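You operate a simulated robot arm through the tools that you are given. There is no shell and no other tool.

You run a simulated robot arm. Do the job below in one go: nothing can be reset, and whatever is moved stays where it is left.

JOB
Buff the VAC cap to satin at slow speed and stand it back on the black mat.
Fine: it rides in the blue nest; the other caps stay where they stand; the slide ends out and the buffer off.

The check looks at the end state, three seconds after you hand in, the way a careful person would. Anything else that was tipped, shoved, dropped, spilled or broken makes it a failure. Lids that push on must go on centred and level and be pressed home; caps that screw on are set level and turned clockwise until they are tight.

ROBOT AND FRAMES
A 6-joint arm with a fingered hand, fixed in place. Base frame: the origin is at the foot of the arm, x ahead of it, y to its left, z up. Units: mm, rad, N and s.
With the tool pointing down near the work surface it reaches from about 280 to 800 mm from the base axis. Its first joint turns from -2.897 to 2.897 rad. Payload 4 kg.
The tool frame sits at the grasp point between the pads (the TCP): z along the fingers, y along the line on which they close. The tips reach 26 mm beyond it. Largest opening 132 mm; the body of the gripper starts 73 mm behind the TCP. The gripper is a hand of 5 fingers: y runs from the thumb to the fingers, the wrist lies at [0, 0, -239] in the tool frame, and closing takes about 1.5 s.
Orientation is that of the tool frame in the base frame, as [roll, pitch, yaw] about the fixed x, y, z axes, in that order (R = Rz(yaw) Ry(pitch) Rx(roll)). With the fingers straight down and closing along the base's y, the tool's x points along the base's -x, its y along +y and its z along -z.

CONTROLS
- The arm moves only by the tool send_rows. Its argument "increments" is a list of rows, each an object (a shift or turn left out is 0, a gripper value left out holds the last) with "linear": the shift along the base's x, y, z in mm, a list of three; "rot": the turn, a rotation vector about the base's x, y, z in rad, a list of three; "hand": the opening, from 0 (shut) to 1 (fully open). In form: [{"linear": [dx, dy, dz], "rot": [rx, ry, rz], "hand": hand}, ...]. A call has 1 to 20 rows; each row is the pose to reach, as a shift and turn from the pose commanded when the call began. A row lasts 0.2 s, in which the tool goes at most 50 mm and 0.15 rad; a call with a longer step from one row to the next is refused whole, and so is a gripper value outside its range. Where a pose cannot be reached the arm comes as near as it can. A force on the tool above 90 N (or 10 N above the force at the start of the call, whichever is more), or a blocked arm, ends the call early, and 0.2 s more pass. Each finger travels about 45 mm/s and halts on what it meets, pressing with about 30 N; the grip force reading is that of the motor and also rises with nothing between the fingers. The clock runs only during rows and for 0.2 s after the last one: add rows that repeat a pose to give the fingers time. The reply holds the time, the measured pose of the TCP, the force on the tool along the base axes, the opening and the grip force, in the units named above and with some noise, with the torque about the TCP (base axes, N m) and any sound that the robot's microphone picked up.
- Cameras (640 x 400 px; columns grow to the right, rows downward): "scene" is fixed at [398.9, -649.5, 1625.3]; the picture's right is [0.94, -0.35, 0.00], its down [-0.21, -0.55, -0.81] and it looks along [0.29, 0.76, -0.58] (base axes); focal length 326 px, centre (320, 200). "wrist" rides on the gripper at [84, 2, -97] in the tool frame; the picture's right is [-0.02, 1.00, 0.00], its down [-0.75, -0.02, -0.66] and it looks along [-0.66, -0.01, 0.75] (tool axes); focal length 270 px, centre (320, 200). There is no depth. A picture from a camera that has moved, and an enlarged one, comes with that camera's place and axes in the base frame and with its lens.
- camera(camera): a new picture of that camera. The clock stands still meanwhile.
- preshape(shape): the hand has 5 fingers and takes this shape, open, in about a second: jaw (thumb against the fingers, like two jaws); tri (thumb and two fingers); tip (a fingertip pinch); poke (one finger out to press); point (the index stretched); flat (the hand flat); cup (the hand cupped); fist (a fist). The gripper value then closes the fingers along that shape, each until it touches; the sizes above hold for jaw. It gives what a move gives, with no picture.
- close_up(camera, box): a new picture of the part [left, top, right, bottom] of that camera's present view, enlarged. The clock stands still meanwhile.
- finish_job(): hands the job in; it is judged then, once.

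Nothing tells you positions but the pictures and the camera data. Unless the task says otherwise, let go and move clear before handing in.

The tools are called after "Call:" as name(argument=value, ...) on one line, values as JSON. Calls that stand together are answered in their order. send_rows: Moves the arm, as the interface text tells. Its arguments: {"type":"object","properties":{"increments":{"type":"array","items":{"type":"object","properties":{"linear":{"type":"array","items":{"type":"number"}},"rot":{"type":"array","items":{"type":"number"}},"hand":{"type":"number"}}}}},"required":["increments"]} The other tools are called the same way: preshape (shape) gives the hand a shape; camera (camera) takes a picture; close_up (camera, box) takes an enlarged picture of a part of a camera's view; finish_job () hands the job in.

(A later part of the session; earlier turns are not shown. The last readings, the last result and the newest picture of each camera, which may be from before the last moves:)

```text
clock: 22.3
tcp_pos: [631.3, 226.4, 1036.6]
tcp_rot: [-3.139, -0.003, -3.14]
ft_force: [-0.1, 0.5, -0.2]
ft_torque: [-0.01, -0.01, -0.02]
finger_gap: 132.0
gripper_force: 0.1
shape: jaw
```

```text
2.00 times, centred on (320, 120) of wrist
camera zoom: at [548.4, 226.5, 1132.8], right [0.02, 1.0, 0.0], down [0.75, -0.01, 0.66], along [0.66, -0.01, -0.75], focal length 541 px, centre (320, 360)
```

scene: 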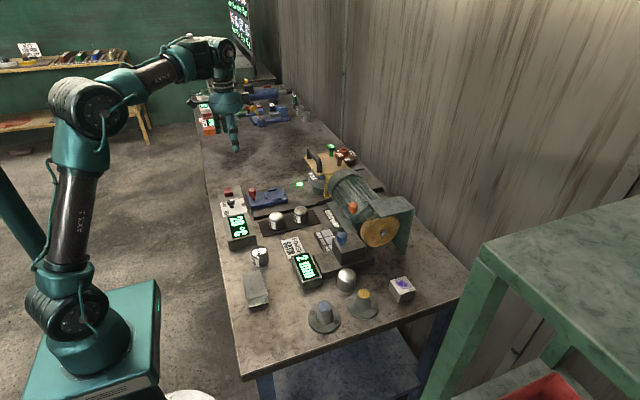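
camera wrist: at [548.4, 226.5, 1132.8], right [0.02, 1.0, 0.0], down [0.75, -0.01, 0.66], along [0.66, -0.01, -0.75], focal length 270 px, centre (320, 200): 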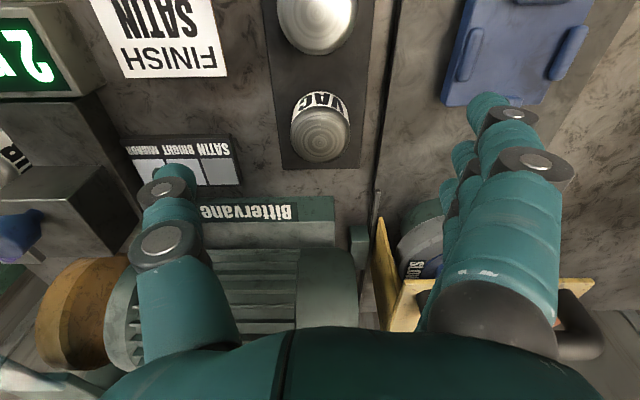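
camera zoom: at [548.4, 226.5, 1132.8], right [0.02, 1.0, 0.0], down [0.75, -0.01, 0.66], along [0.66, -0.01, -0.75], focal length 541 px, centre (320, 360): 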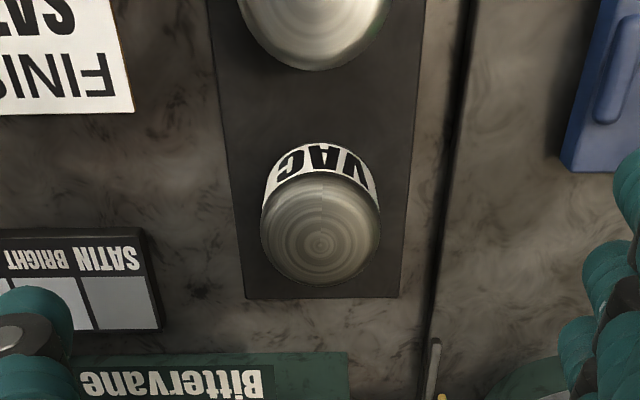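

Triangulation gives the VAC cap axis ≈ (661, 225), apex z≈932, on a mat at z≈884, with OIL at about (573, 225). Now I'll hover over the speed knob to check its position.

Call:
send_rows(increments=[{"linear": [-40, 22, -5]}, {"linear": [-80, 44, -10]}, {"linear": [-120, 66, -15]}, {"linear": [-160, 88, -20]}, {"linear": [-196, 109, -26]}, {"linear": [-196, 109, -26]}, {"linear": [-196, 109, -26]}])

Call:
camera(camera="wrist")

Call:
close_up(camera="wrist", box=[240, 60, 400, 200])

```text
clock: 23.9
tcp_pos: [436.5, 336.4, 1008.6]
tcp_rot: [-3.137, -0.002, -3.139]
ft_force: [0.4, 0.6, 0.3]
ft_torque: [0.0, 0.01, 0.01]
finger_gap: 132.0
gripper_force: 0.1
shape: jaw
```

```text
taken
camera wrist: at [352.0, 337.2, 1105.9], right [0.02, 1.0, 0.0], down [0.75, -0.01, 0.66], along [0.66, -0.01, -0.75], focal length 270 px, centre (320, 200)
```

wrist: 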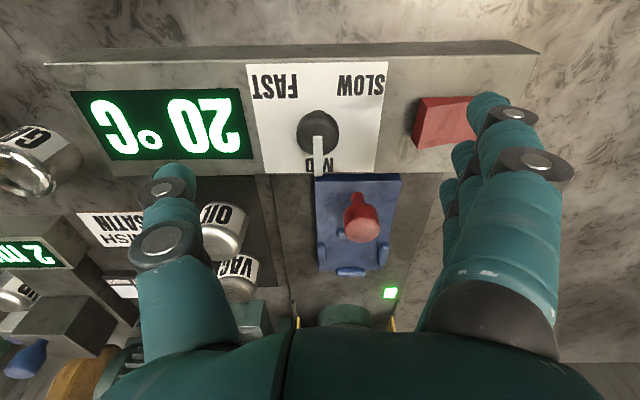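

```text
2.86 times, centred on (320, 130) of wrist
camera zoom: at [352.0, 337.2, 1105.9], right [0.02, 1.0, 0.0], down [0.75, -0.01, 0.66], along [0.66, -0.01, -0.75], focal length 772 px, centre (320, 400)
```

zoom: 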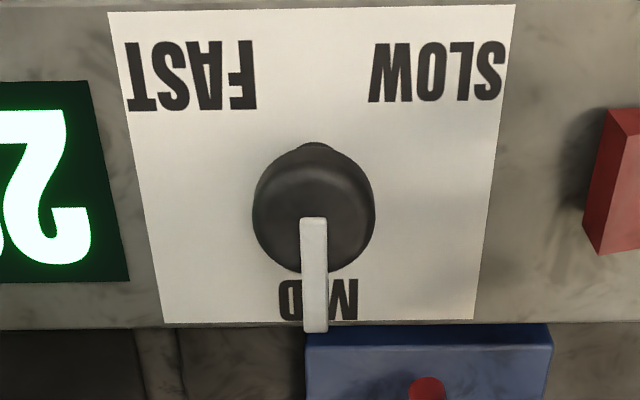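

The knob head is centred at ≈ (434.5, 334.5), top z≈952, pointer along +x (MID). SLOW lies about +120° counter-clockwise, so I'll test that wrist rotation up high first.

Call:
send_rows(increments=[{"linear": [-1, -1, 0], "rot": [0, 0, 0.14], "hand": 0.4}, {"linear": [-1, -1, 0], "rot": [0, 0, 0.28], "hand": 0.4}, {"linear": [-1, -1, 0], "rot": [0, 0, 0.42], "hand": 0.4}, {"linear": [-1, -1, 0], "rot": [0, 0, 0.56], "hand": 0.4}, {"linear": [-1, -1, 0], "rot": [0, 0, 0.7], "hand": 0.4}, {"linear": [-1, -1, 0], "rot": [0, 0, 0.84], "hand": 0.4}, {"linear": [-1, -1, 0], "rot": [0, 0, 0.98], "hand": 0.4}, {"linear": [-1, -1, 0], "rot": [0, 0, 1.12], "hand": 0.4}, {"linear": [-1, -1, 0], "rot": [0, 0, 1.26], "hand": 0.4}, {"linear": [-1, -1, 0], "rot": [0, 0, 1.4], "hand": 0.4}, {"linear": [-1, -1, 0], "rot": [0, 0, 1.54], "hand": 0.4}, {"linear": [-1, -1, 0], "rot": [0, 0, 1.68], "hand": 0.4}, {"linear": [-1, -1, 0], "rot": [0, 0, 1.82], "hand": 0.4}, {"linear": [-1, -1, 0], "rot": [0, 0, 1.96], "hand": 0.4}, {"linear": [-1, -1, 0], "rot": [0, 0, 2.1], "hand": 0.4}, {"linear": [-1, -1, 0], "rot": [0, 0, 2.2], "hand": 0.4}])

Call:
camera(camera="wrist")

```text
clock: 27.3
tcp_pos: [420.7, 353.7, 1011.8]
tcp_rot: [3.14, 0.02, -0.958]
ft_force: [-0.1, 0.5, 0.7]
ft_torque: [-0.05, 0.01, -0.02]
finger_gap: 53.6
gripper_force: 0.1
shape: jaw
out of reach, approached as far as the arm can: row 16
```

```text
taken
camera wrist: at [469.5, 281.4, 1107.8], right [-0.83, -0.56, 0.0], down [-0.41, 0.62, 0.67], along [-0.38, 0.56, -0.74], focal length 270 px, centre (320, 200)
```

wrist: 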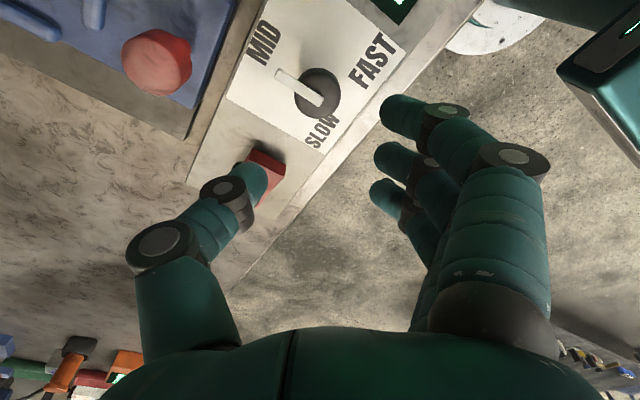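

A 2.1 rad turn is within reach, so I can turn the knob in one grip. I'll swing back to slightly clockwise of neutral, centred over the knob.

Call:
send_rows(increments=[{"linear": [7, -10, -2], "rot": [0, 0, -0.14], "hand": 0.42}, {"linear": [13.8, -19.2, -3], "rot": [0, 0, -0.28]}, {"linear": [13.8, -19.2, -3], "rot": [0, 0, -0.42]}, {"linear": [13.8, -19.2, -3], "rot": [0, 0, -0.56]}, {"linear": [13.8, -19.2, -3], "rot": [0, 0, -0.7]}, {"linear": [13.8, -19.2, -3], "rot": [0, 0, -0.84]}, {"linear": [13.8, -19.2, -3], "rot": [0, 0, -0.98]}, {"linear": [13.8, -19.2, -3], "rot": [0, 0, -1.12]}, {"linear": [13.8, -19.2, -3], "rot": [0, 0, -1.26]}, {"linear": [13.8, -19.2, -3], "rot": [0, 0, -1.4]}, {"linear": [13.8, -19.2, -3], "rot": [0, 0, -1.54]}, {"linear": [13.8, -19.2, -3], "rot": [0, 0, -1.68]}, {"linear": [13.8, -19.2, -3], "rot": [0, 0, -1.82]}, {"linear": [13.8, -19.2, -3], "rot": [0, 0, -1.96]}, {"linear": [13.8, -19.2, -3], "rot": [0, 0, -2.1]}, {"linear": [13.8, -19.2, -3], "rot": [0, 0, -2.22]}, {"linear": [13.8, -19.2, -3], "rot": [0, 0, -2.33]}, {"linear": [13.8, -19.2, -3], "rot": [0, 0, -2.33]}])

Call:
camera(camera="wrist")

```text
clock: 31.1
tcp_pos: [435.0, 335.4, 1009.2]
tcp_rot: [-3.139, -0.003, 3.013]
ft_force: [-0.2, -0.2, -0.7]
ft_torque: [0.01, 0.03, 0.01]
finger_gap: 54.8
gripper_force: 0.3
shape: jaw
```

```text
taken
camera wrist: at [351.8, 346.9, 1106.6], right [0.15, 0.99, 0.0], down [0.75, -0.11, 0.66], along [0.65, -0.1, -0.75], focal length 270 px, centre (320, 200)
```

wrist: 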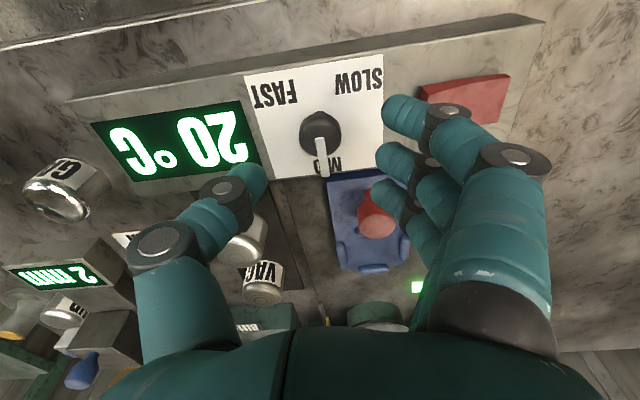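

Before descending I'll check how far the fingers spread toward the red slide knob.

Call:
close_up(camera="wrist", box=[340, 80, 560, 340])

Call:
close_up(camera="scene", box=[190, 130, 280, 220])

```text
1.54 times, centred on (450, 210) of wrist
camera zoom: at [351.8, 346.9, 1106.6], right [0.15, 0.99, 0.0], down [0.75, -0.11, 0.66], along [0.65, -0.1, -0.75], focal length 416 px, centre (120, 185)
```

zoom: 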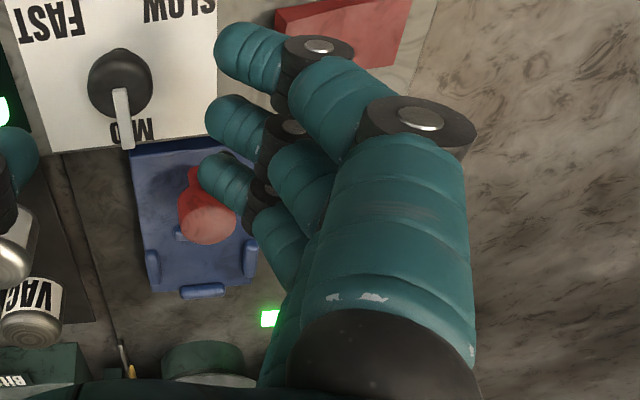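

```text
4.44 times, centred on (235, 175) of scene
camera zoom: at [398.9, -649.5, 1625.3], right [0.94, -0.35, 0.0], down [-0.21, -0.55, -0.81], along [0.29, 0.76, -0.58], focal length 1450 px, centre (698, 311)
```

zoom: 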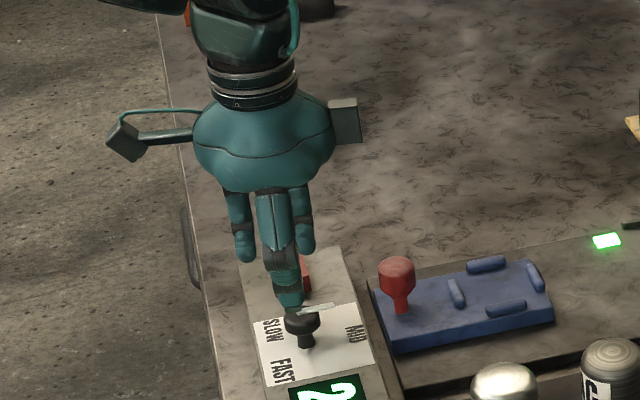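

Only three fingers oppose the thumb, spanning about ±37 mm, so the red slide knob is clear. Descending onto the speed knob with tips about 7 mm above its panel.

Call:
send_rows(increments=[{"linear": [0, 0, -15], "hand": 0.42}, {"linear": [0, 0, -30]}, {"linear": [0, 0, -42]}, {"linear": [0, 0, -53]}, {"linear": [0, 0, -53]}])

Call:
camera(camera="wrist")

Call:
close_up(camera="scene", box=[205, 160, 275, 230])

```text
clock: 32.3
tcp_pos: [435.2, 334.0, 956.2]
tcp_rot: [-3.137, 0.001, 3.011]
ft_force: [-0.5, -1.0, 0.2]
ft_torque: [0.01, 0.04, -0.01]
finger_gap: 54.6
gripper_force: 0.0
shape: jaw
```

```text
taken
camera wrist: at [352.4, 346.4, 1053.4], right [0.15, 0.99, 0.0], down [0.75, -0.11, 0.66], along [0.65, -0.1, -0.75], focal length 270 px, centre (320, 200)
```

wrist: 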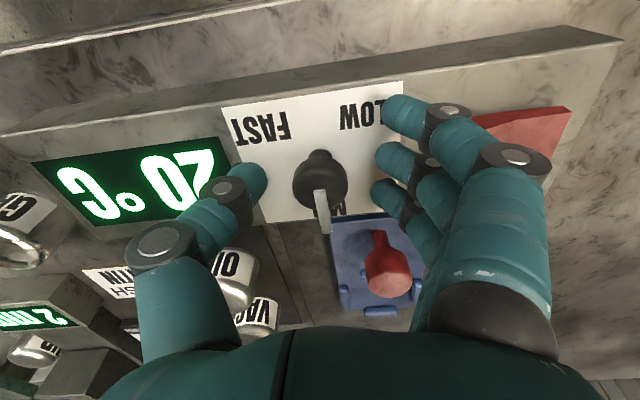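

```text
5.71 times, centred on (240, 195) of scene
camera zoom: at [398.9, -649.5, 1625.3], right [0.94, -0.35, 0.0], down [-0.21, -0.55, -0.81], along [0.29, 0.76, -0.58], focal length 1865 px, centre (777, 229)
```

zoom: 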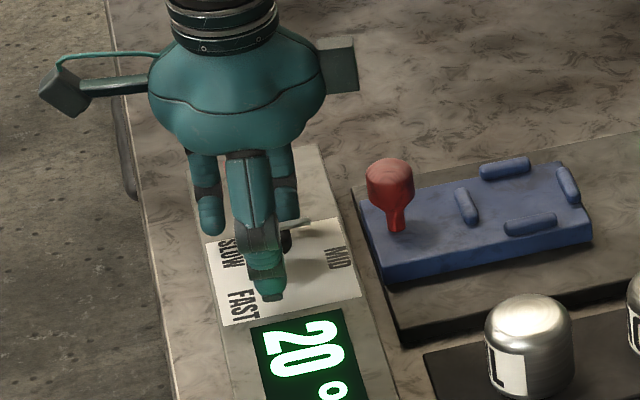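

The fingers straddle the knob well, with no contact so far. Closing gently on it.

Call:
send_rows(increments=[{"linear": [-1.5, 0, 0], "hand": 0.3}, {"linear": [-1.5, 0, 0], "hand": 0.2}, {"linear": [-1.5, 0, 0], "hand": 0.16}, {"linear": [-1.5, 0, 0], "hand": 0.16}, {"linear": [-1.5, 0, 0], "hand": 0.16}, {"linear": [-1.5, 0, 0], "hand": 0.16}])

Call:
camera(camera="wrist")

```text
clock: 33.7
tcp_pos: [434.2, 333.7, 954.8]
tcp_rot: [-3.138, -0.002, 3.012]
ft_force: [0.3, -2.1, 0.7]
ft_torque: [-0.04, 0.0, -0.01]
finger_gap: 22.6
gripper_force: 0.1
shape: jaw
```

```text
taken
camera wrist: at [350.7, 346.1, 1053.4], right [0.15, 0.99, 0.0], down [0.75, -0.11, 0.66], along [0.65, -0.1, -0.75], focal length 270 px, centre (320, 200)
```

wrist: 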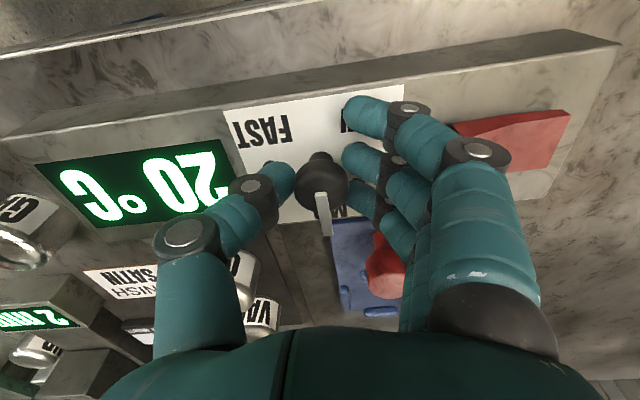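

Contact is only marginal at 22.6 mm, so I'll squeeze a little further and watch the grip force.

Call:
send_rows(increments=[{"hand": 0.13}, {"hand": 0.13}, {"hand": 0.1}, {"hand": 0.1}, {"hand": 0.1}])

Call:
close_up(camera="wrist", box=[220, 80, 420, 260])

```text
clock: 34.9
tcp_pos: [432.8, 331.9, 955.3]
tcp_rot: [-3.132, -0.004, 3.01]
ft_force: [-2.3, -11.2, -5.3]
ft_torque: [-0.24, 0.04, -0.02]
finger_gap: 8.0
gripper_force: 30.2
shape: jaw
```

```text
2.22 times, centred on (320, 170) of wrist
camera zoom: at [350.5, 345.1, 1052.7], right [0.15, 0.99, -0.01], down [0.75, -0.11, 0.66], along [0.65, -0.1, -0.75], focal length 601 px, centre (320, 267)
```

zoom: 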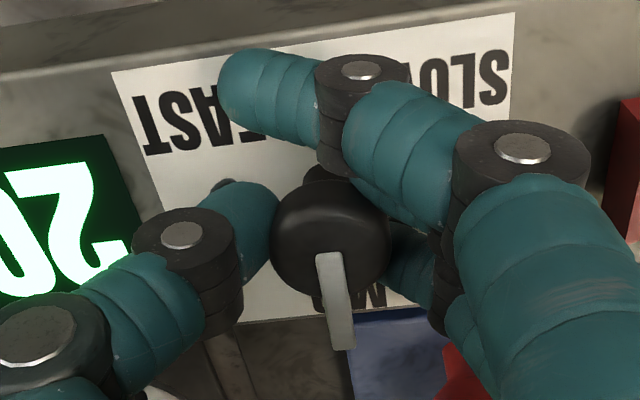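

The grip is on (30 N) with thumb and middle finger on the knob head. I'll turn it counter-clockwise a first 0.42 rad and check that the pointer follows.

Call:
send_rows(increments=[{"rot": [0, 0, 0.1]}, {"rot": [0, 0, 0.2]}, {"rot": [0, 0, 0.31]}, {"rot": [0, 0, 0.42]}, {"rot": [0, 0, 0.42]}])

Call:
close_up(camera="wrist", box=[220, 80, 420, 260])

Call:
close_up(camera="scene", box=[205, 160, 275, 230])

```text
clock: 36.1
tcp_pos: [433.6, 334.9, 956.4]
tcp_rot: [-3.139, -0.001, -2.85]
ft_force: [5.5, -23.2, -11.1]
ft_torque: [-0.4, -0.07, -0.04]
finger_gap: 7.9
gripper_force: 29.5
shape: jaw
```

```text
2.22 times, centred on (320, 170) of wrist
camera zoom: at [352.6, 310.8, 1053.2], right [-0.27, 0.96, 0.0], down [0.73, 0.2, 0.66], along [0.63, 0.17, -0.75], focal length 601 px, centre (320, 267)
```

zoom: 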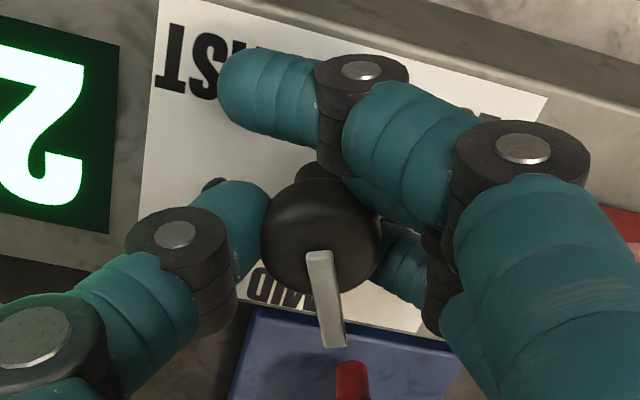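

```text
5.71 times, centred on (240, 195) of scene
camera zoom: at [398.9, -649.5, 1625.3], right [0.94, -0.35, 0.0], down [-0.21, -0.55, -0.81], along [0.29, 0.76, -0.58], focal length 1865 px, centre (777, 229)
```

zoom: 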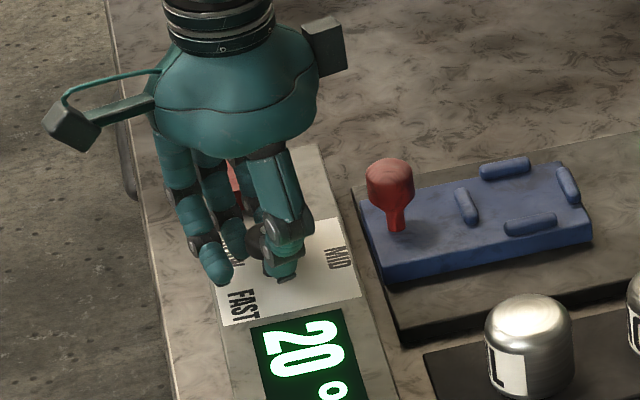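

The pointer is turning with the hand. I'll continue the turn, easing slightly in −y to relieve the side force.

Call:
send_rows(increments=[{"linear": [0, -1, 0], "rot": [0, 0, 0.11]}, {"linear": [0, -2, 0], "rot": [0, 0, 0.22]}, {"linear": [0, -2, 0], "rot": [0, 0, 0.33]}, {"linear": [0, -2, 0], "rot": [0, 0, 0.44]}, {"linear": [0, -2, 0], "rot": [0, 0, 0.55]}, {"linear": [0, -2, 0], "rot": [0, 0, 0.55]}])

Call:
close_up(camera="wrist", box=[220, 80, 420, 260])

```text
clock: 37.5
tcp_pos: [434.2, 333.1, 956.0]
tcp_rot: [-3.137, 0.0, -2.3]
ft_force: [19.6, -7.7, -16.6]
ft_torque: [-0.14, -0.29, -0.05]
finger_gap: 7.6
gripper_force: 29.4
shape: jaw
```

```text
2.22 times, centred on (320, 170) of wrist
camera zoom: at [376.6, 270.0, 1053.6], right [-0.73, 0.68, 0.0], down [0.51, 0.55, 0.66], along [0.45, 0.48, -0.75], focal length 601 px, centre (320, 267)
```

zoom: 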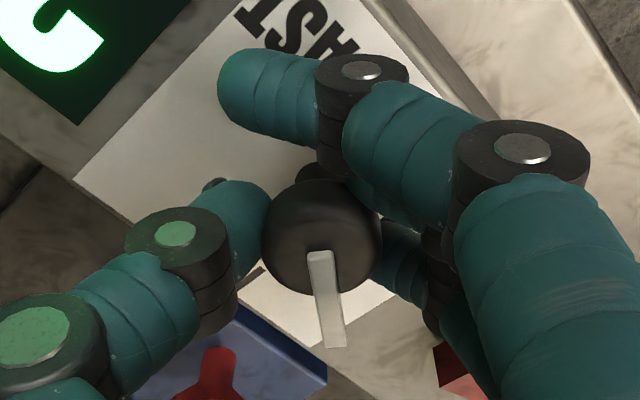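

Turned about 0.97 rad; the pointer follows. Continuing.

Call:
send_rows(increments=[{"linear": [1, 0, 0], "rot": [0, 0, 0.11]}, {"linear": [2, 0, 0], "rot": [0, 0, 0.22]}, {"linear": [2, 1, 0], "rot": [0, 0, 0.33]}, {"linear": [2, 1, 0], "rot": [0, 0, 0.44]}, {"linear": [2, 1, 0], "rot": [0, 0, 0.55]}, {"linear": [2, 1, 0], "rot": [0, 0, 0.66]}, {"linear": [2, 1, 0], "rot": [0, 0, 0.66]}])

Call:
close_up(camera="wrist", box=[220, 80, 420, 260])

```text
clock: 39.1
tcp_pos: [434.9, 333.6, 956.9]
tcp_rot: [-3.136, -0.001, -1.64]
ft_force: [18.3, -19.1, -14.3]
ft_torque: [-0.38, -0.33, -0.41]
finger_gap: 7.2
gripper_force: 29.7
shape: jaw
```

```text
2.22 times, centred on (320, 170) of wrist
camera zoom: at [428.4, 248.1, 1053.5], right [-1.0, 0.09, 0.0], down [0.07, 0.75, 0.66], along [0.06, 0.65, -0.75], focal length 601 px, centre (320, 267)
```

zoom: 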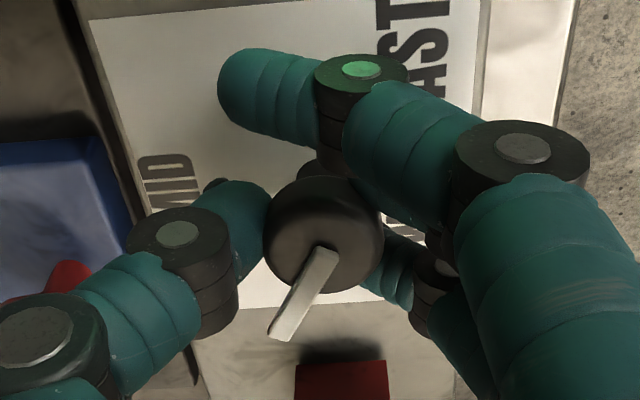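

The pointer has stalled at about 64°, the midpoint between MID and SLOW, where the detent resists and the grip slips. I'll turn a bit further to carry it over the detent, letting the thumb's side push the pointer.

Call:
send_rows(increments=[{"linear": [0, 0, 0], "rot": [0, 0, 0.1], "hand": 0.05}, {"linear": [0, 0, 0], "rot": [0, 0, 0.2]}, {"linear": [0, 0, 0], "rot": [0, 0, 0.3]}, {"linear": [0, 0, 0], "rot": [0, 0, 0.4]}, {"linear": [0, 0, 0], "rot": [0, 0, 0.5]}, {"linear": [0, 0, 0], "rot": [0, 0, 0.5]}])

Call:
close_up(camera="wrist", box=[220, 80, 420, 260])

Call:
close_up(camera="scene", box=[205, 160, 275, 230])

```text
clock: 40.5
tcp_pos: [435.8, 334.1, 956.5]
tcp_rot: [-3.139, 0.0, -1.138]
ft_force: [14.7, 12.4, -13.5]
ft_torque: [0.21, -0.27, -0.51]
finger_gap: 6.0
gripper_force: 30.0
shape: jaw
```

```text
2.22 times, centred on (320, 170) of wrist
camera zoom: at [469.8, 256.0, 1053.1], right [-0.92, -0.4, 0.0], down [-0.3, 0.69, 0.66], along [-0.26, 0.6, -0.75], focal length 601 px, centre (320, 267)
```

zoom: 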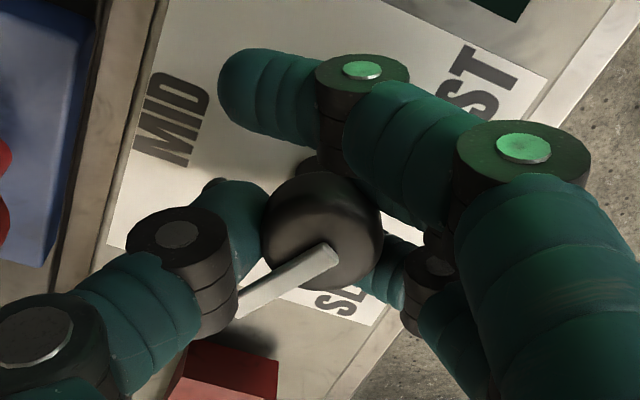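

```text
5.71 times, centred on (240, 195) of scene
camera zoom: at [398.9, -649.5, 1625.3], right [0.94, -0.35, 0.0], down [-0.21, -0.55, -0.81], along [0.29, 0.76, -0.58], focal length 1865 px, centre (777, 229)
```

zoom: 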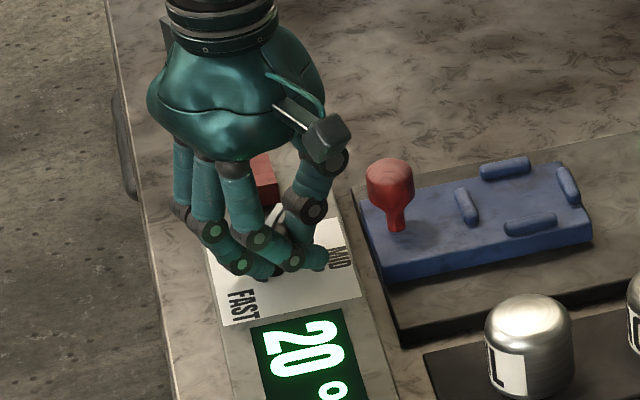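

The pointer won't go past about 63° even with 0.5 N·m, which looks like a stop. I'll release, lift away and see where it rests.

Call:
send_rows(increments=[{"hand": 0.2}, {"hand": 0.35}, {"hand": 0.42}, {"hand": 0.42}, {"hand": 0.42}, {"linear": [0, 0, 20], "hand": 0.42}, {"linear": [0, 0, 45], "hand": 0.42}, {"linear": [0, 0, 60], "hand": 0.42}, {"linear": [0, 0, 60], "hand": 0.42}])

Call:
camera(camera="wrist")

Call:
close_up(camera="scene", box=[205, 160, 275, 230])

```text
clock: 42.5
tcp_pos: [435.0, 333.7, 1016.9]
tcp_rot: [-3.138, -0.001, -1.14]
ft_force: [-0.7, 0.3, 0.2]
ft_torque: [0.0, 0.0, -0.01]
finger_gap: 54.4
gripper_force: 0.1
shape: jaw
```

```text
taken
camera wrist: at [468.8, 254.6, 1113.5], right [-0.92, -0.4, 0.0], down [-0.3, 0.69, 0.66], along [-0.26, 0.6, -0.75], focal length 270 px, centre (320, 200)
```

wrist: 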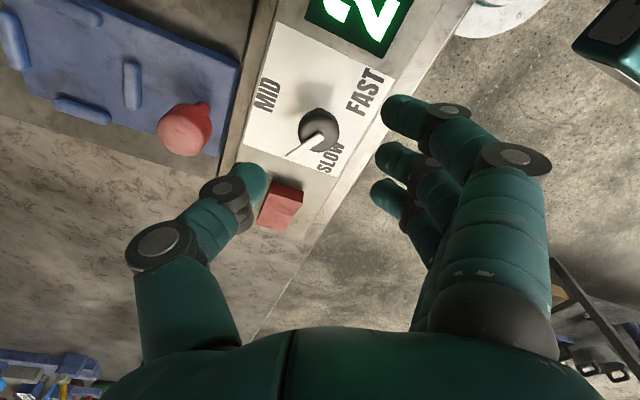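

```text
5.71 times, centred on (240, 195) of scene
camera zoom: at [398.9, -649.5, 1625.3], right [0.94, -0.35, 0.0], down [-0.21, -0.55, -0.81], along [0.29, 0.76, -0.58], focal length 1865 px, centre (777, 229)
```

zoom: 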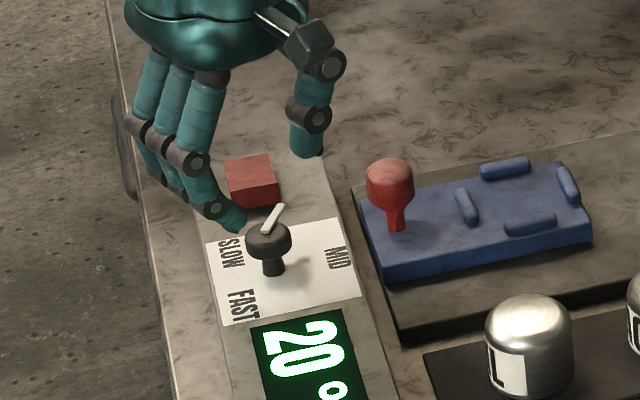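

The pointer stayed where it was left. I'll look closely at where it points.

Call:
close_up(camera="wrist", box=[230, 20, 410, 200])

Call:
close_up(camera="scene", box=[220, 180, 250, 210])

```text
2.22 times, centred on (320, 110) of wrist
camera zoom: at [468.8, 254.6, 1113.5], right [-0.92, -0.4, 0.0], down [-0.3, 0.69, 0.66], along [-0.26, 0.6, -0.75], focal length 601 px, centre (320, 400)
```

zoom: 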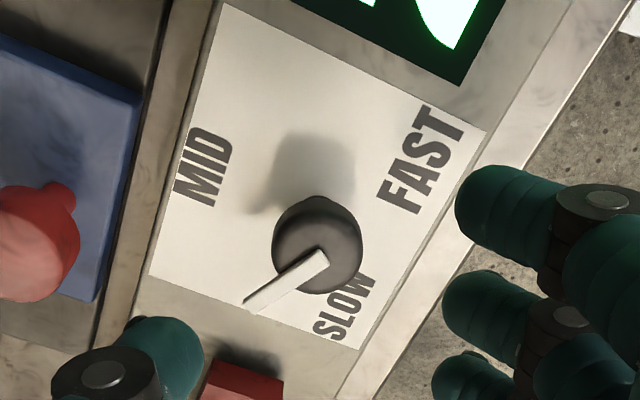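

```text
13.33 times, centred on (235, 195) of scene
camera zoom: at [398.9, -649.5, 1625.3], right [0.94, -0.35, 0.0], down [-0.21, -0.55, -0.81], along [0.29, 0.76, -0.58], focal length 4351 px, centre (1453, 267)
```

zoom: 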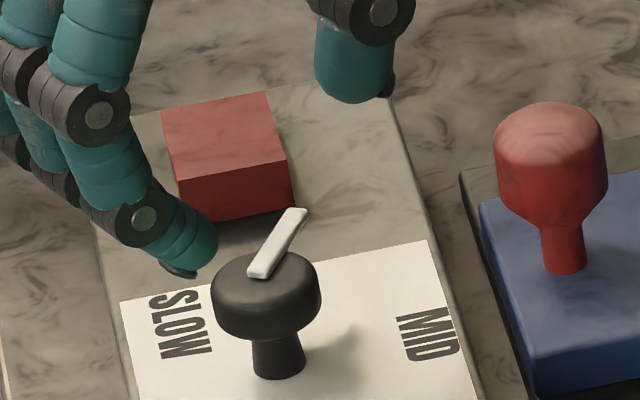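

The pointer rests about midway between MID and SLOW. I'll swing the hand back to neutral and set the thumb beside the pointer's clockwise side so I can push it on directly.

Call:
send_rows(increments=[{"linear": [3, 5, 0], "rot": [0, 0, -0.14], "hand": 0.42}, {"linear": [6, 10, 0], "rot": [0, 0, -0.28]}, {"linear": [10, 18, 0], "rot": [0, 0, -0.42]}, {"linear": [14, 25, 0], "rot": [0, 0, -0.56]}, {"linear": [18, 32, 0], "rot": [0, 0, -0.7]}, {"linear": [22, 40, 0], "rot": [0, 0, -0.84]}, {"linear": [26, 46, 0], "rot": [0, 0, -0.98]}, {"linear": [30, 53, 0], "rot": [0, 0, -1.12]}, {"linear": [30, 53, 0], "rot": [0, 0, -1.26]}, {"linear": [30, 53, 0], "rot": [0, 0, -1.4]}, {"linear": [30, 53, 0], "rot": [0, 0, -1.54]}, {"linear": [30, 53, 0], "rot": [0, 0, -1.68]}, {"linear": [30, 53, 0], "rot": [0, 0, -1.82]}, {"linear": [30, 53, 0], "rot": [0, 0, -1.96]}, {"linear": [30, 53, 0], "rot": [0, 0, -2.0]}, {"linear": [30, 53, 0], "rot": [0, 0, -2.0]}])

Call:
camera(camera="wrist")

Call:
close_up(camera="wrist", box=[180, 40, 420, 240])

```text
clock: 45.9
tcp_pos: [463.0, 387.1, 1016.5]
tcp_rot: [-3.138, -0.003, 3.141]
ft_force: [-0.1, 0.4, 0.1]
ft_torque: [0.02, -0.03, -0.05]
finger_gap: 54.8
gripper_force: 0.1
shape: jaw
```

```text
taken
camera wrist: at [381.2, 387.6, 1113.6], right [0.02, 1.0, 0.0], down [0.75, -0.01, 0.66], along [0.66, -0.02, -0.75], focal length 270 px, centre (320, 200)
```

wrist: 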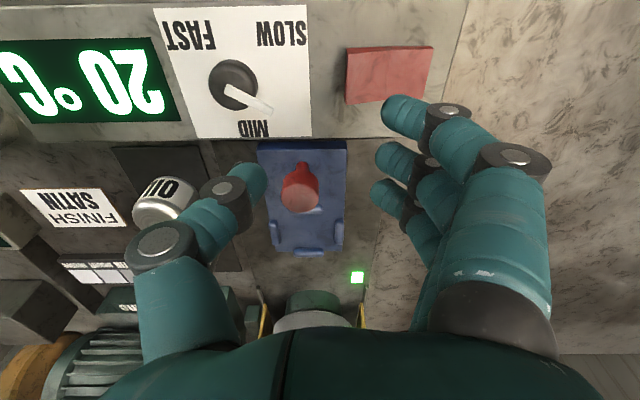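

```text
2.00 times, centred on (300, 140) of wrist
camera zoom: at [381.2, 387.6, 1113.6], right [0.02, 1.0, 0.0], down [0.75, -0.01, 0.66], along [0.66, -0.02, -0.75], focal length 541 px, centre (360, 320)
```

zoom: 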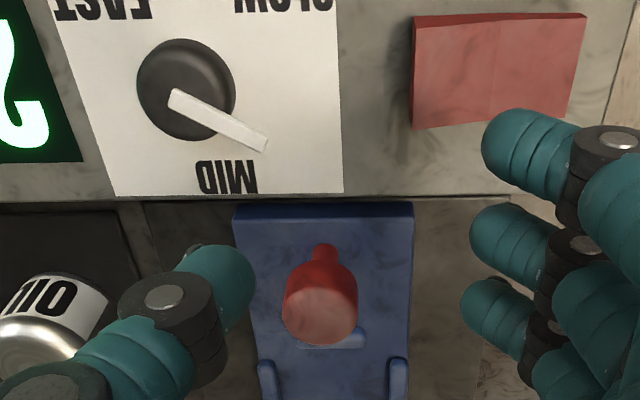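

The thumb is on the clockwise side of the pointer. I'll lower so the tips (about z 943) pass beside the pointer but stay above the rocker, then look.

Call:
send_rows(increments=[{"linear": [0, 0, -15]}, {"linear": [0, 0, -30]}, {"linear": [0, 0, -40]}, {"linear": [0, 0, -47]}, {"linear": [0, 0, -47]}])

Call:
close_up(camera="wrist", box=[180, 60, 420, 260])

Call:
close_up(camera="scene", box=[210, 160, 270, 220])

```text
clock: 47.1
tcp_pos: [464.4, 386.4, 970.0]
tcp_rot: [-3.138, -0.003, -3.14]
ft_force: [-0.8, -0.2, -0.5]
ft_torque: [0.0, 0.0, 0.0]
finger_gap: 54.7
gripper_force: 0.2
shape: jaw
```

```text
2.00 times, centred on (300, 160) of wrist
camera zoom: at [381.1, 387.4, 1066.5], right [0.02, 1.0, 0.0], down [0.75, -0.01, 0.66], along [0.66, -0.01, -0.75], focal length 541 px, centre (360, 280)
```

zoom: 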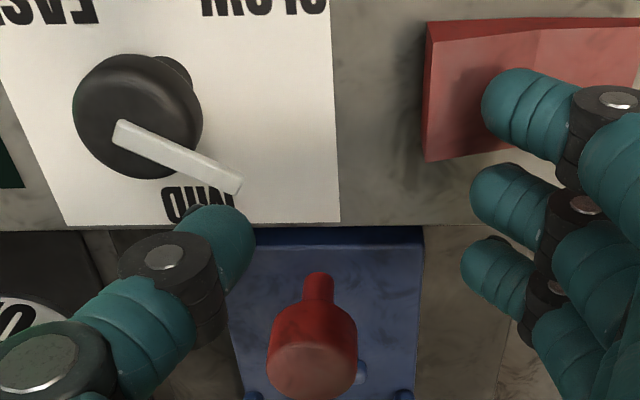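

```text
6.67 times, centred on (240, 190) of scene
camera zoom: at [398.9, -649.5, 1625.3], right [0.94, -0.35, 0.0], down [-0.21, -0.55, -0.81], along [0.29, 0.76, -0.58], focal length 2175 px, centre (853, 267)
```

zoom: 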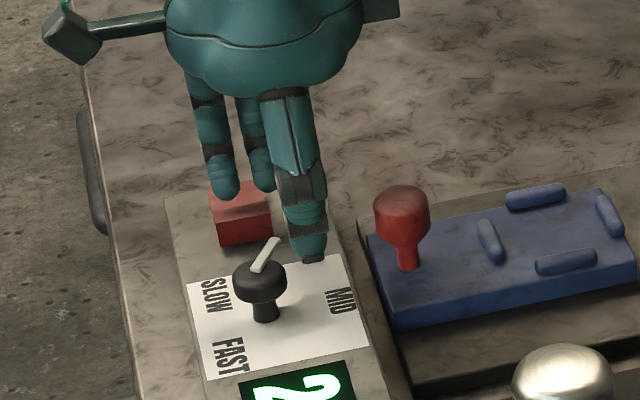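

The thumb is right beside the pointer tip. Pushing it in −x in small steps.

Call:
send_rows(increments=[{"linear": [-4, 0, 0]}, {"linear": [-8, 0, 0]}, {"linear": [-12, 0.5, 0]}, {"linear": [-15, 1, 0]}, {"linear": [-18, 1, 0]}, {"linear": [-18, 1, 0]}])

Call:
close_up(camera="wrist", box=[180, 60, 420, 260])

Call:
close_up(camera="scene", box=[210, 160, 270, 220])

```text
clock: 48.5
tcp_pos: [447.5, 388.1, 968.9]
tcp_rot: [-3.138, 0.0, -3.139]
ft_force: [4.5, 3.5, 4.2]
ft_torque: [-0.12, -0.03, 0.15]
finger_gap: 52.1
gripper_force: 0.0
shape: jaw
```

```text
2.00 times, centred on (300, 160) of wrist
camera zoom: at [363.1, 388.6, 1066.9], right [0.02, 1.0, 0.0], down [0.75, -0.01, 0.66], along [0.66, -0.01, -0.75], focal length 541 px, centre (360, 280)
```

zoom: 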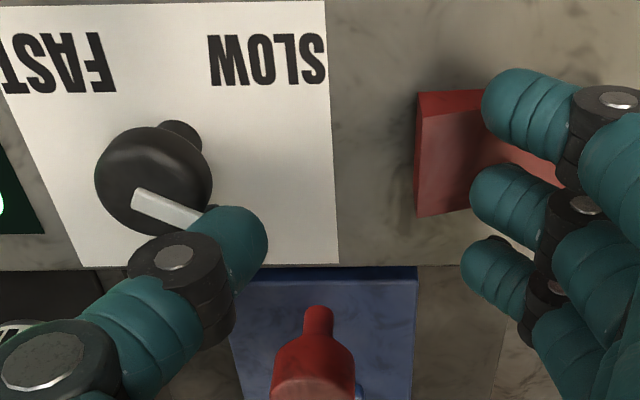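

```text
6.67 times, centred on (240, 190) of scene
camera zoom: at [398.9, -649.5, 1625.3], right [0.94, -0.35, 0.0], down [-0.21, -0.55, -0.81], along [0.29, 0.76, -0.58], focal length 2175 px, centre (853, 267)
```

zoom: 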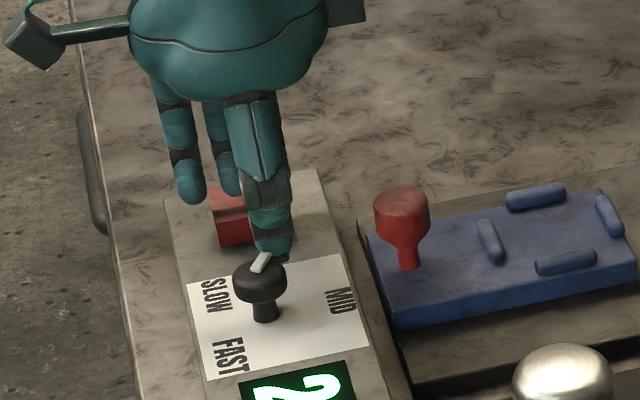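

The thumb has just met the pointer (about 5 N). Continuing to push along the arc.

Call:
send_rows(increments=[{"linear": [-2, 0, 0]}, {"linear": [-4, 0.5, 0]}, {"linear": [-6, 1, 0]}, {"linear": [-6, 1, 0]}])

Call:
close_up(camera="wrist", box=[180, 60, 420, 260])

Call:
close_up(camera="scene", box=[210, 160, 270, 220])

```text
clock: 49.5
tcp_pos: [441.5, 389.0, 969.4]
tcp_rot: [-3.138, -0.003, -3.141]
ft_force: [1.4, 3.6, 1.4]
ft_torque: [0.04, -0.03, 0.06]
finger_gap: 51.3
gripper_force: 0.1
shape: jaw
```

```text
2.00 times, centred on (300, 160) of wrist
camera zoom: at [357.1, 389.6, 1066.4], right [0.02, 1.0, 0.0], down [0.75, -0.01, 0.66], along [0.66, -0.01, -0.75], focal length 541 px, centre (360, 280)
```

zoom: 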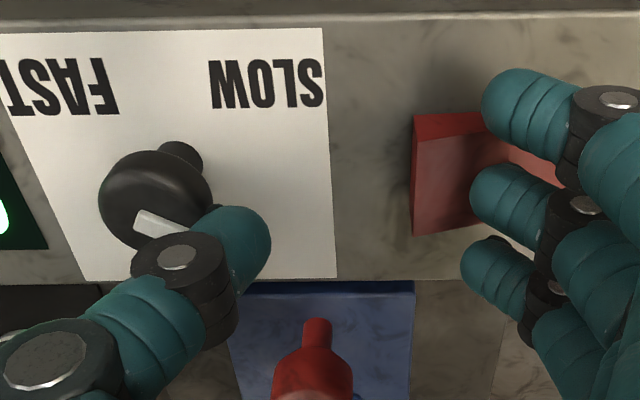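

```text
6.67 times, centred on (240, 190) of scene
camera zoom: at [398.9, -649.5, 1625.3], right [0.94, -0.35, 0.0], down [-0.21, -0.55, -0.81], along [0.29, 0.76, -0.58], focal length 2175 px, centre (853, 267)
```

zoom: 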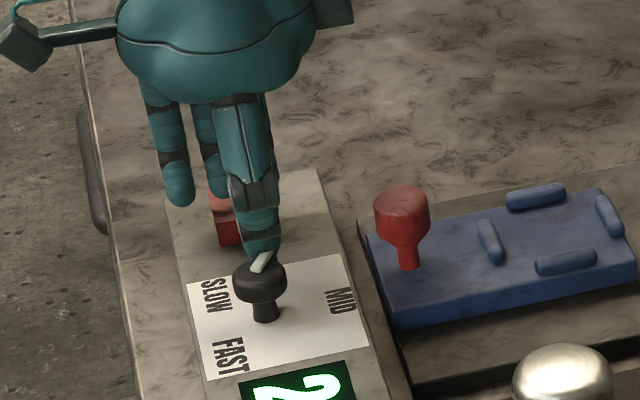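

The thumb rode over the top of the pointer since its tip is a little too high. I'll back off, go 11 mm lower, and push again.

Call:
send_rows(increments=[{"linear": [0, 0, 6]}, {"linear": [10, 0, 6]}, {"linear": [20, -1, 6]}, {"linear": [25, -2, 6]}, {"linear": [25, -2, -5]}, {"linear": [25, -2, -11]}, {"linear": [25, -2, -11]}])

Call:
close_up(camera="wrist", box=[180, 60, 420, 260])

Call:
close_up(camera="scene", box=[210, 160, 270, 220])

```text
clock: 51.1
tcp_pos: [465.8, 387.2, 959.9]
tcp_rot: [-3.141, 0.001, -3.139]
ft_force: [-3.4, 0.7, 27.5]
ft_torque: [0.96, 0.77, 0.12]
finger_gap: 54.4
gripper_force: 0.1
shape: jaw
```

```text
2.00 times, centred on (300, 160) of wrist
camera zoom: at [382.0, 388.2, 1056.4], right [0.02, 1.0, 0.0], down [0.75, -0.01, 0.66], along [0.66, -0.01, -0.75], focal length 541 px, centre (360, 280)
```

zoom: 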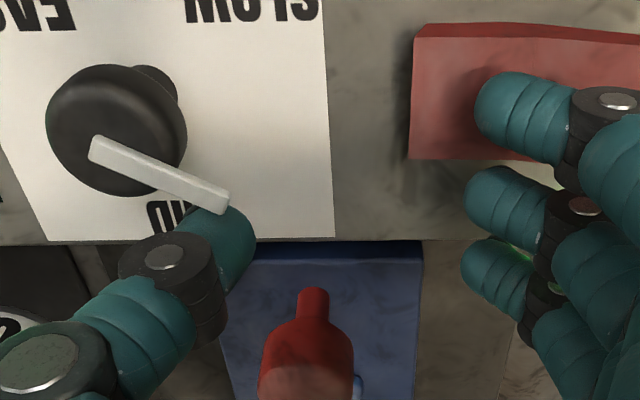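

```text
6.67 times, centred on (240, 190) of scene
camera zoom: at [398.9, -649.5, 1625.3], right [0.94, -0.35, 0.0], down [-0.21, -0.55, -0.81], along [0.29, 0.76, -0.58], focal length 2175 px, centre (853, 267)
```

zoom: 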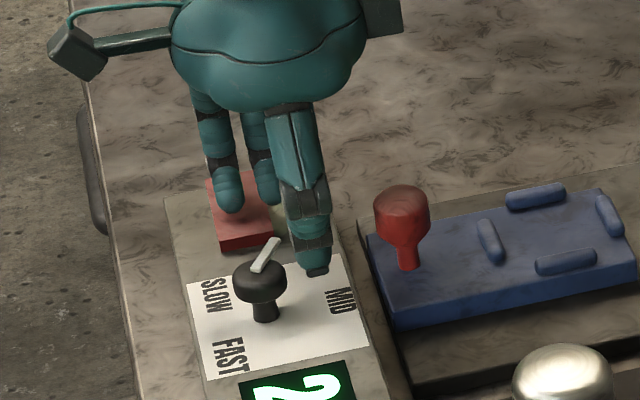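

A finger has touched the rocker (27 N upward), so I'm lifting immediately and checking whether it toggled.

Call:
send_rows(increments=[{"linear": [0, 0, 10]}, {"linear": [0, 0, 30]}, {"linear": [0, 0, 50]}, {"linear": [0, 0, 50]}])

Call:
camera(camera="wrist")

Call:
close_up(camera="wrist", box=[180, 0, 460, 180])

Call:
close_up(camera="scene", box=[210, 170, 280, 250])

```text
clock: 52.1
tcp_pos: [464.6, 386.5, 1007.3]
tcp_rot: [-3.139, -0.003, -3.139]
ft_force: [0.1, 0.3, 0.1]
ft_torque: [-0.02, -0.01, -0.01]
finger_gap: 54.9
gripper_force: 0.0
shape: jaw
```

```text
taken
camera wrist: at [381.4, 387.5, 1105.4], right [0.02, 1.0, 0.0], down [0.75, -0.01, 0.66], along [0.66, -0.01, -0.75], focal length 270 px, centre (320, 200)
```

wrist: 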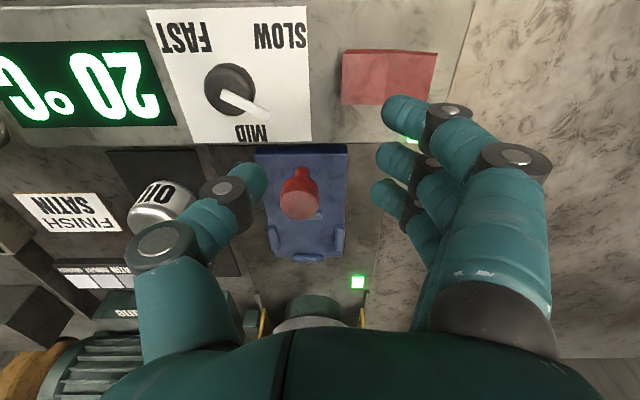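

```text
2.22 times, centred on (320, 90) of wrist
camera zoom: at [381.4, 387.5, 1105.4], right [0.02, 1.0, 0.0], down [0.75, -0.01, 0.66], along [0.66, -0.01, -0.75], focal length 601 px, centre (320, 444)
```

zoom: 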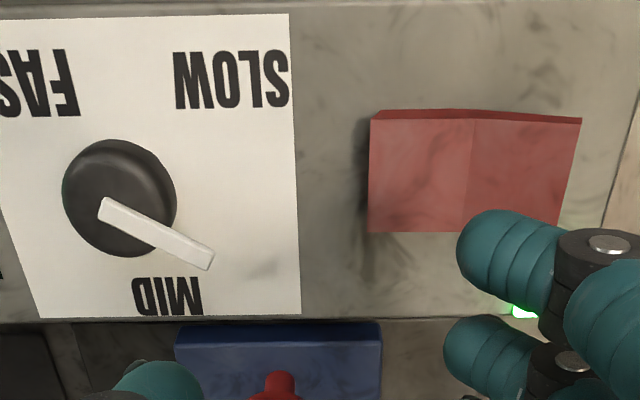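

```text
5.00 times, centred on (245, 210) of scene
camera zoom: at [398.9, -649.5, 1625.3], right [0.94, -0.35, 0.0], down [-0.21, -0.55, -0.81], along [0.29, 0.76, -0.58], focal length 1632 px, centre (695, 150)
```

zoom: 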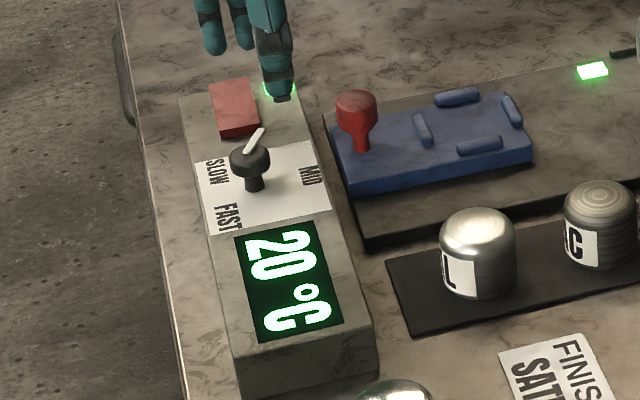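

The rocker did toggle: its −y end is now down and a green lamp on the box is lit, so the buffer is running, which is harmless with nothing at the mop. I'll now turn the hand so the thumb pad faces the pointer and the fingers are away from the rocker.

Call:
send_rows(increments=[{"linear": [-5, -3, 0], "rot": [0, 0, 0.14], "hand": 0.42}, {"linear": [-10, -6, 0], "rot": [0, 0, 0.28]}, {"linear": [-15, -9, 0], "rot": [0, 0, 0.42]}, {"linear": [-20, -12, 0], "rot": [0, 0, 0.56]}, {"linear": [-25, -15, 0], "rot": [0, 0, 0.7]}, {"linear": [-30, -18, 0], "rot": [0, 0, 0.84]}, {"linear": [-35, -20, 0], "rot": [0, 0, 0.95]}, {"linear": [-35, -20, 0], "rot": [0, 0, 0.95]}])

Call:
camera(camera="wrist")

Call:
close_up(camera="scene", box=[200, 150, 280, 230])

```text
clock: 53.9
tcp_pos: [431.6, 366.7, 1008.0]
tcp_rot: [-3.138, -0.001, -2.187]
ft_force: [0.4, 0.2, 0.8]
ft_torque: [-0.02, 0.0, 0.06]
finger_gap: 54.9
gripper_force: 0.0
shape: jaw
```

```text
taken
camera wrist: at [380.7, 297.9, 1105.6], right [-0.8, 0.6, 0.0], down [0.45, 0.61, 0.66], along [0.39, 0.53, -0.75], focal length 270 px, centre (320, 200)
```

wrist: 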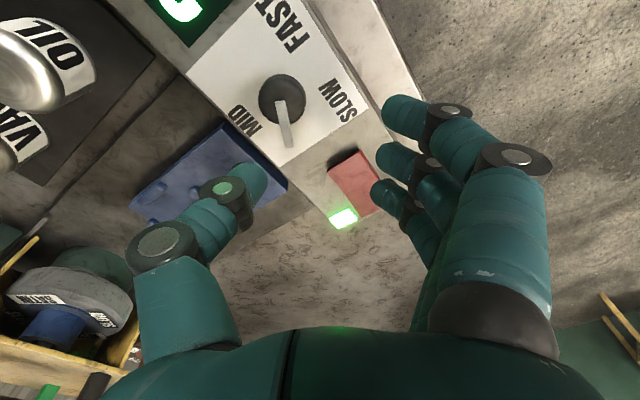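

```text
5.00 times, centred on (240, 190) of scene
camera zoom: at [398.9, -649.5, 1625.3], right [0.94, -0.35, 0.0], down [-0.21, -0.55, -0.81], along [0.29, 0.76, -0.58], focal length 1632 px, centre (720, 250)
```

zoom: 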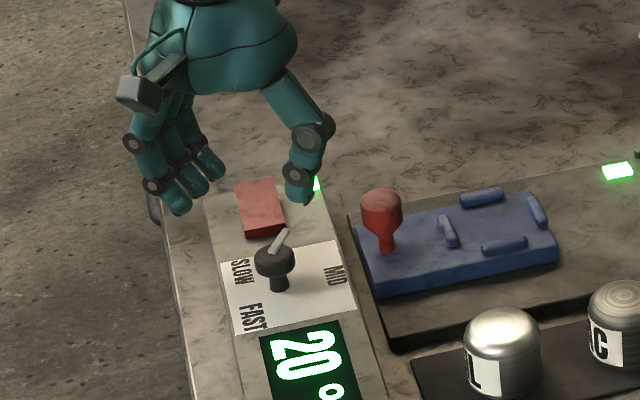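

The thumb pad now sits about 5 mm off the pointer's clockwise side. Lowering beside it.

Call:
send_rows(increments=[{"linear": [0, 0, -15]}, {"linear": [0, 0, -30]}, {"linear": [0, 0, -42]}, {"linear": [0, 0, -50]}, {"linear": [0, 0, -50]}])

Call:
camera(camera="wrist")

Call:
close_up(camera="scene", box=[210, 160, 270, 220])

```text
clock: 55.1
tcp_pos: [431.9, 367.6, 958.1]
tcp_rot: [-3.137, 0.001, -2.189]
ft_force: [-3.7, -3.4, 13.5]
ft_torque: [0.68, 0.15, 0.16]
finger_gap: 55.1
gripper_force: 0.1
shape: jaw
```

```text
taken
camera wrist: at [380.8, 298.2, 1056.5], right [-0.8, 0.6, 0.0], down [0.45, 0.6, 0.66], along [0.39, 0.53, -0.75], focal length 270 px, centre (320, 200)
```

wrist: 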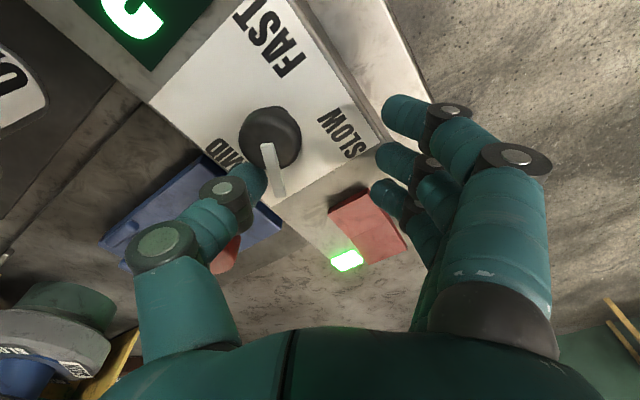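

```text
6.67 times, centred on (240, 190) of scene
camera zoom: at [398.9, -649.5, 1625.3], right [0.94, -0.35, 0.0], down [-0.21, -0.55, -0.81], along [0.29, 0.76, -0.58], focal length 2175 px, centre (853, 267)
```

zoom: 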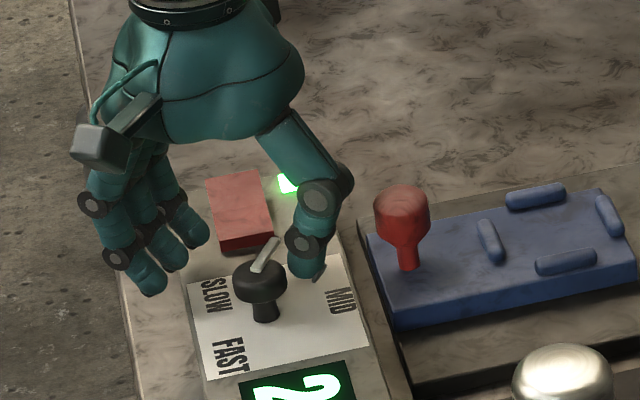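

One fingertip is resting on the rocker's already-pressed end, so I'll lift 4 mm. Then I'll swing the thumb around the knob axis to push the pointer.

Call:
send_rows(increments=[{"linear": [0, 0, 4]}, {"linear": [-4.83, -0.75, 4], "rot": [0, 0, 0.15]}, {"linear": [-9.49, -2.22, 3], "rot": [0, 0, 0.3]}, {"linear": [-13.88, -4.37, 3], "rot": [0, 0, 0.45]}, {"linear": [-13.88, -4.37, 3], "rot": [0, 0, 0.45]}])

Call:
camera(camera="wrist")

Call:
close_up(camera="scene", box=[210, 160, 270, 220])

```text
clock: 56.3
tcp_pos: [417.8, 361.3, 959.9]
tcp_rot: [-3.139, 0.0, -1.737]
ft_force: [-0.2, -0.2, -0.1]
ft_torque: [0.01, 0.01, 0.01]
finger_gap: 54.9
gripper_force: 0.0
shape: jaw
```

```text
taken
camera wrist: at [401.5, 278.2, 1058.0], right [-0.98, 0.19, 0.0], down [0.14, 0.74, 0.66], along [0.12, 0.65, -0.75], focal length 270 px, centre (320, 200)
```

wrist: 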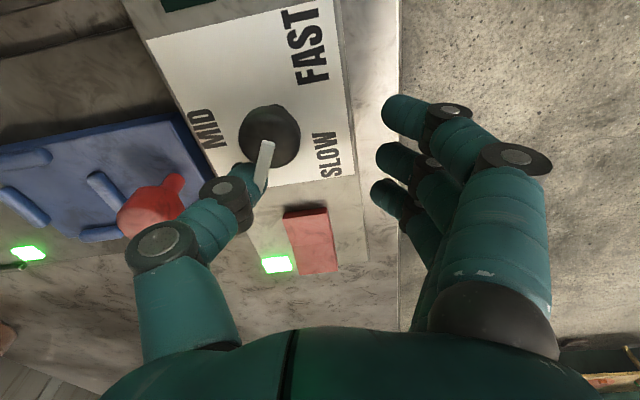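

```text
6.67 times, centred on (240, 190) of scene
camera zoom: at [398.9, -649.5, 1625.3], right [0.94, -0.35, 0.0], down [-0.21, -0.55, -0.81], along [0.29, 0.76, -0.58], focal length 2175 px, centre (853, 267)
```

zoom: 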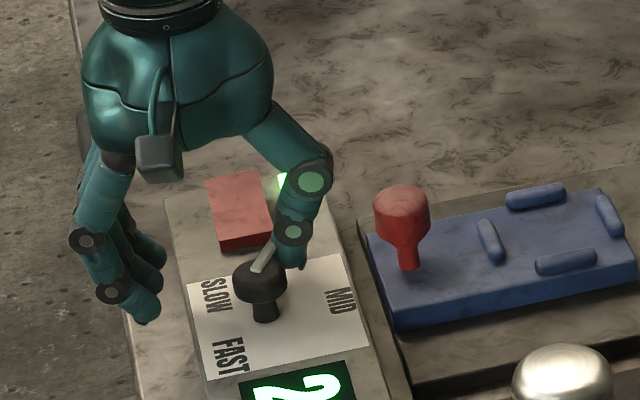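

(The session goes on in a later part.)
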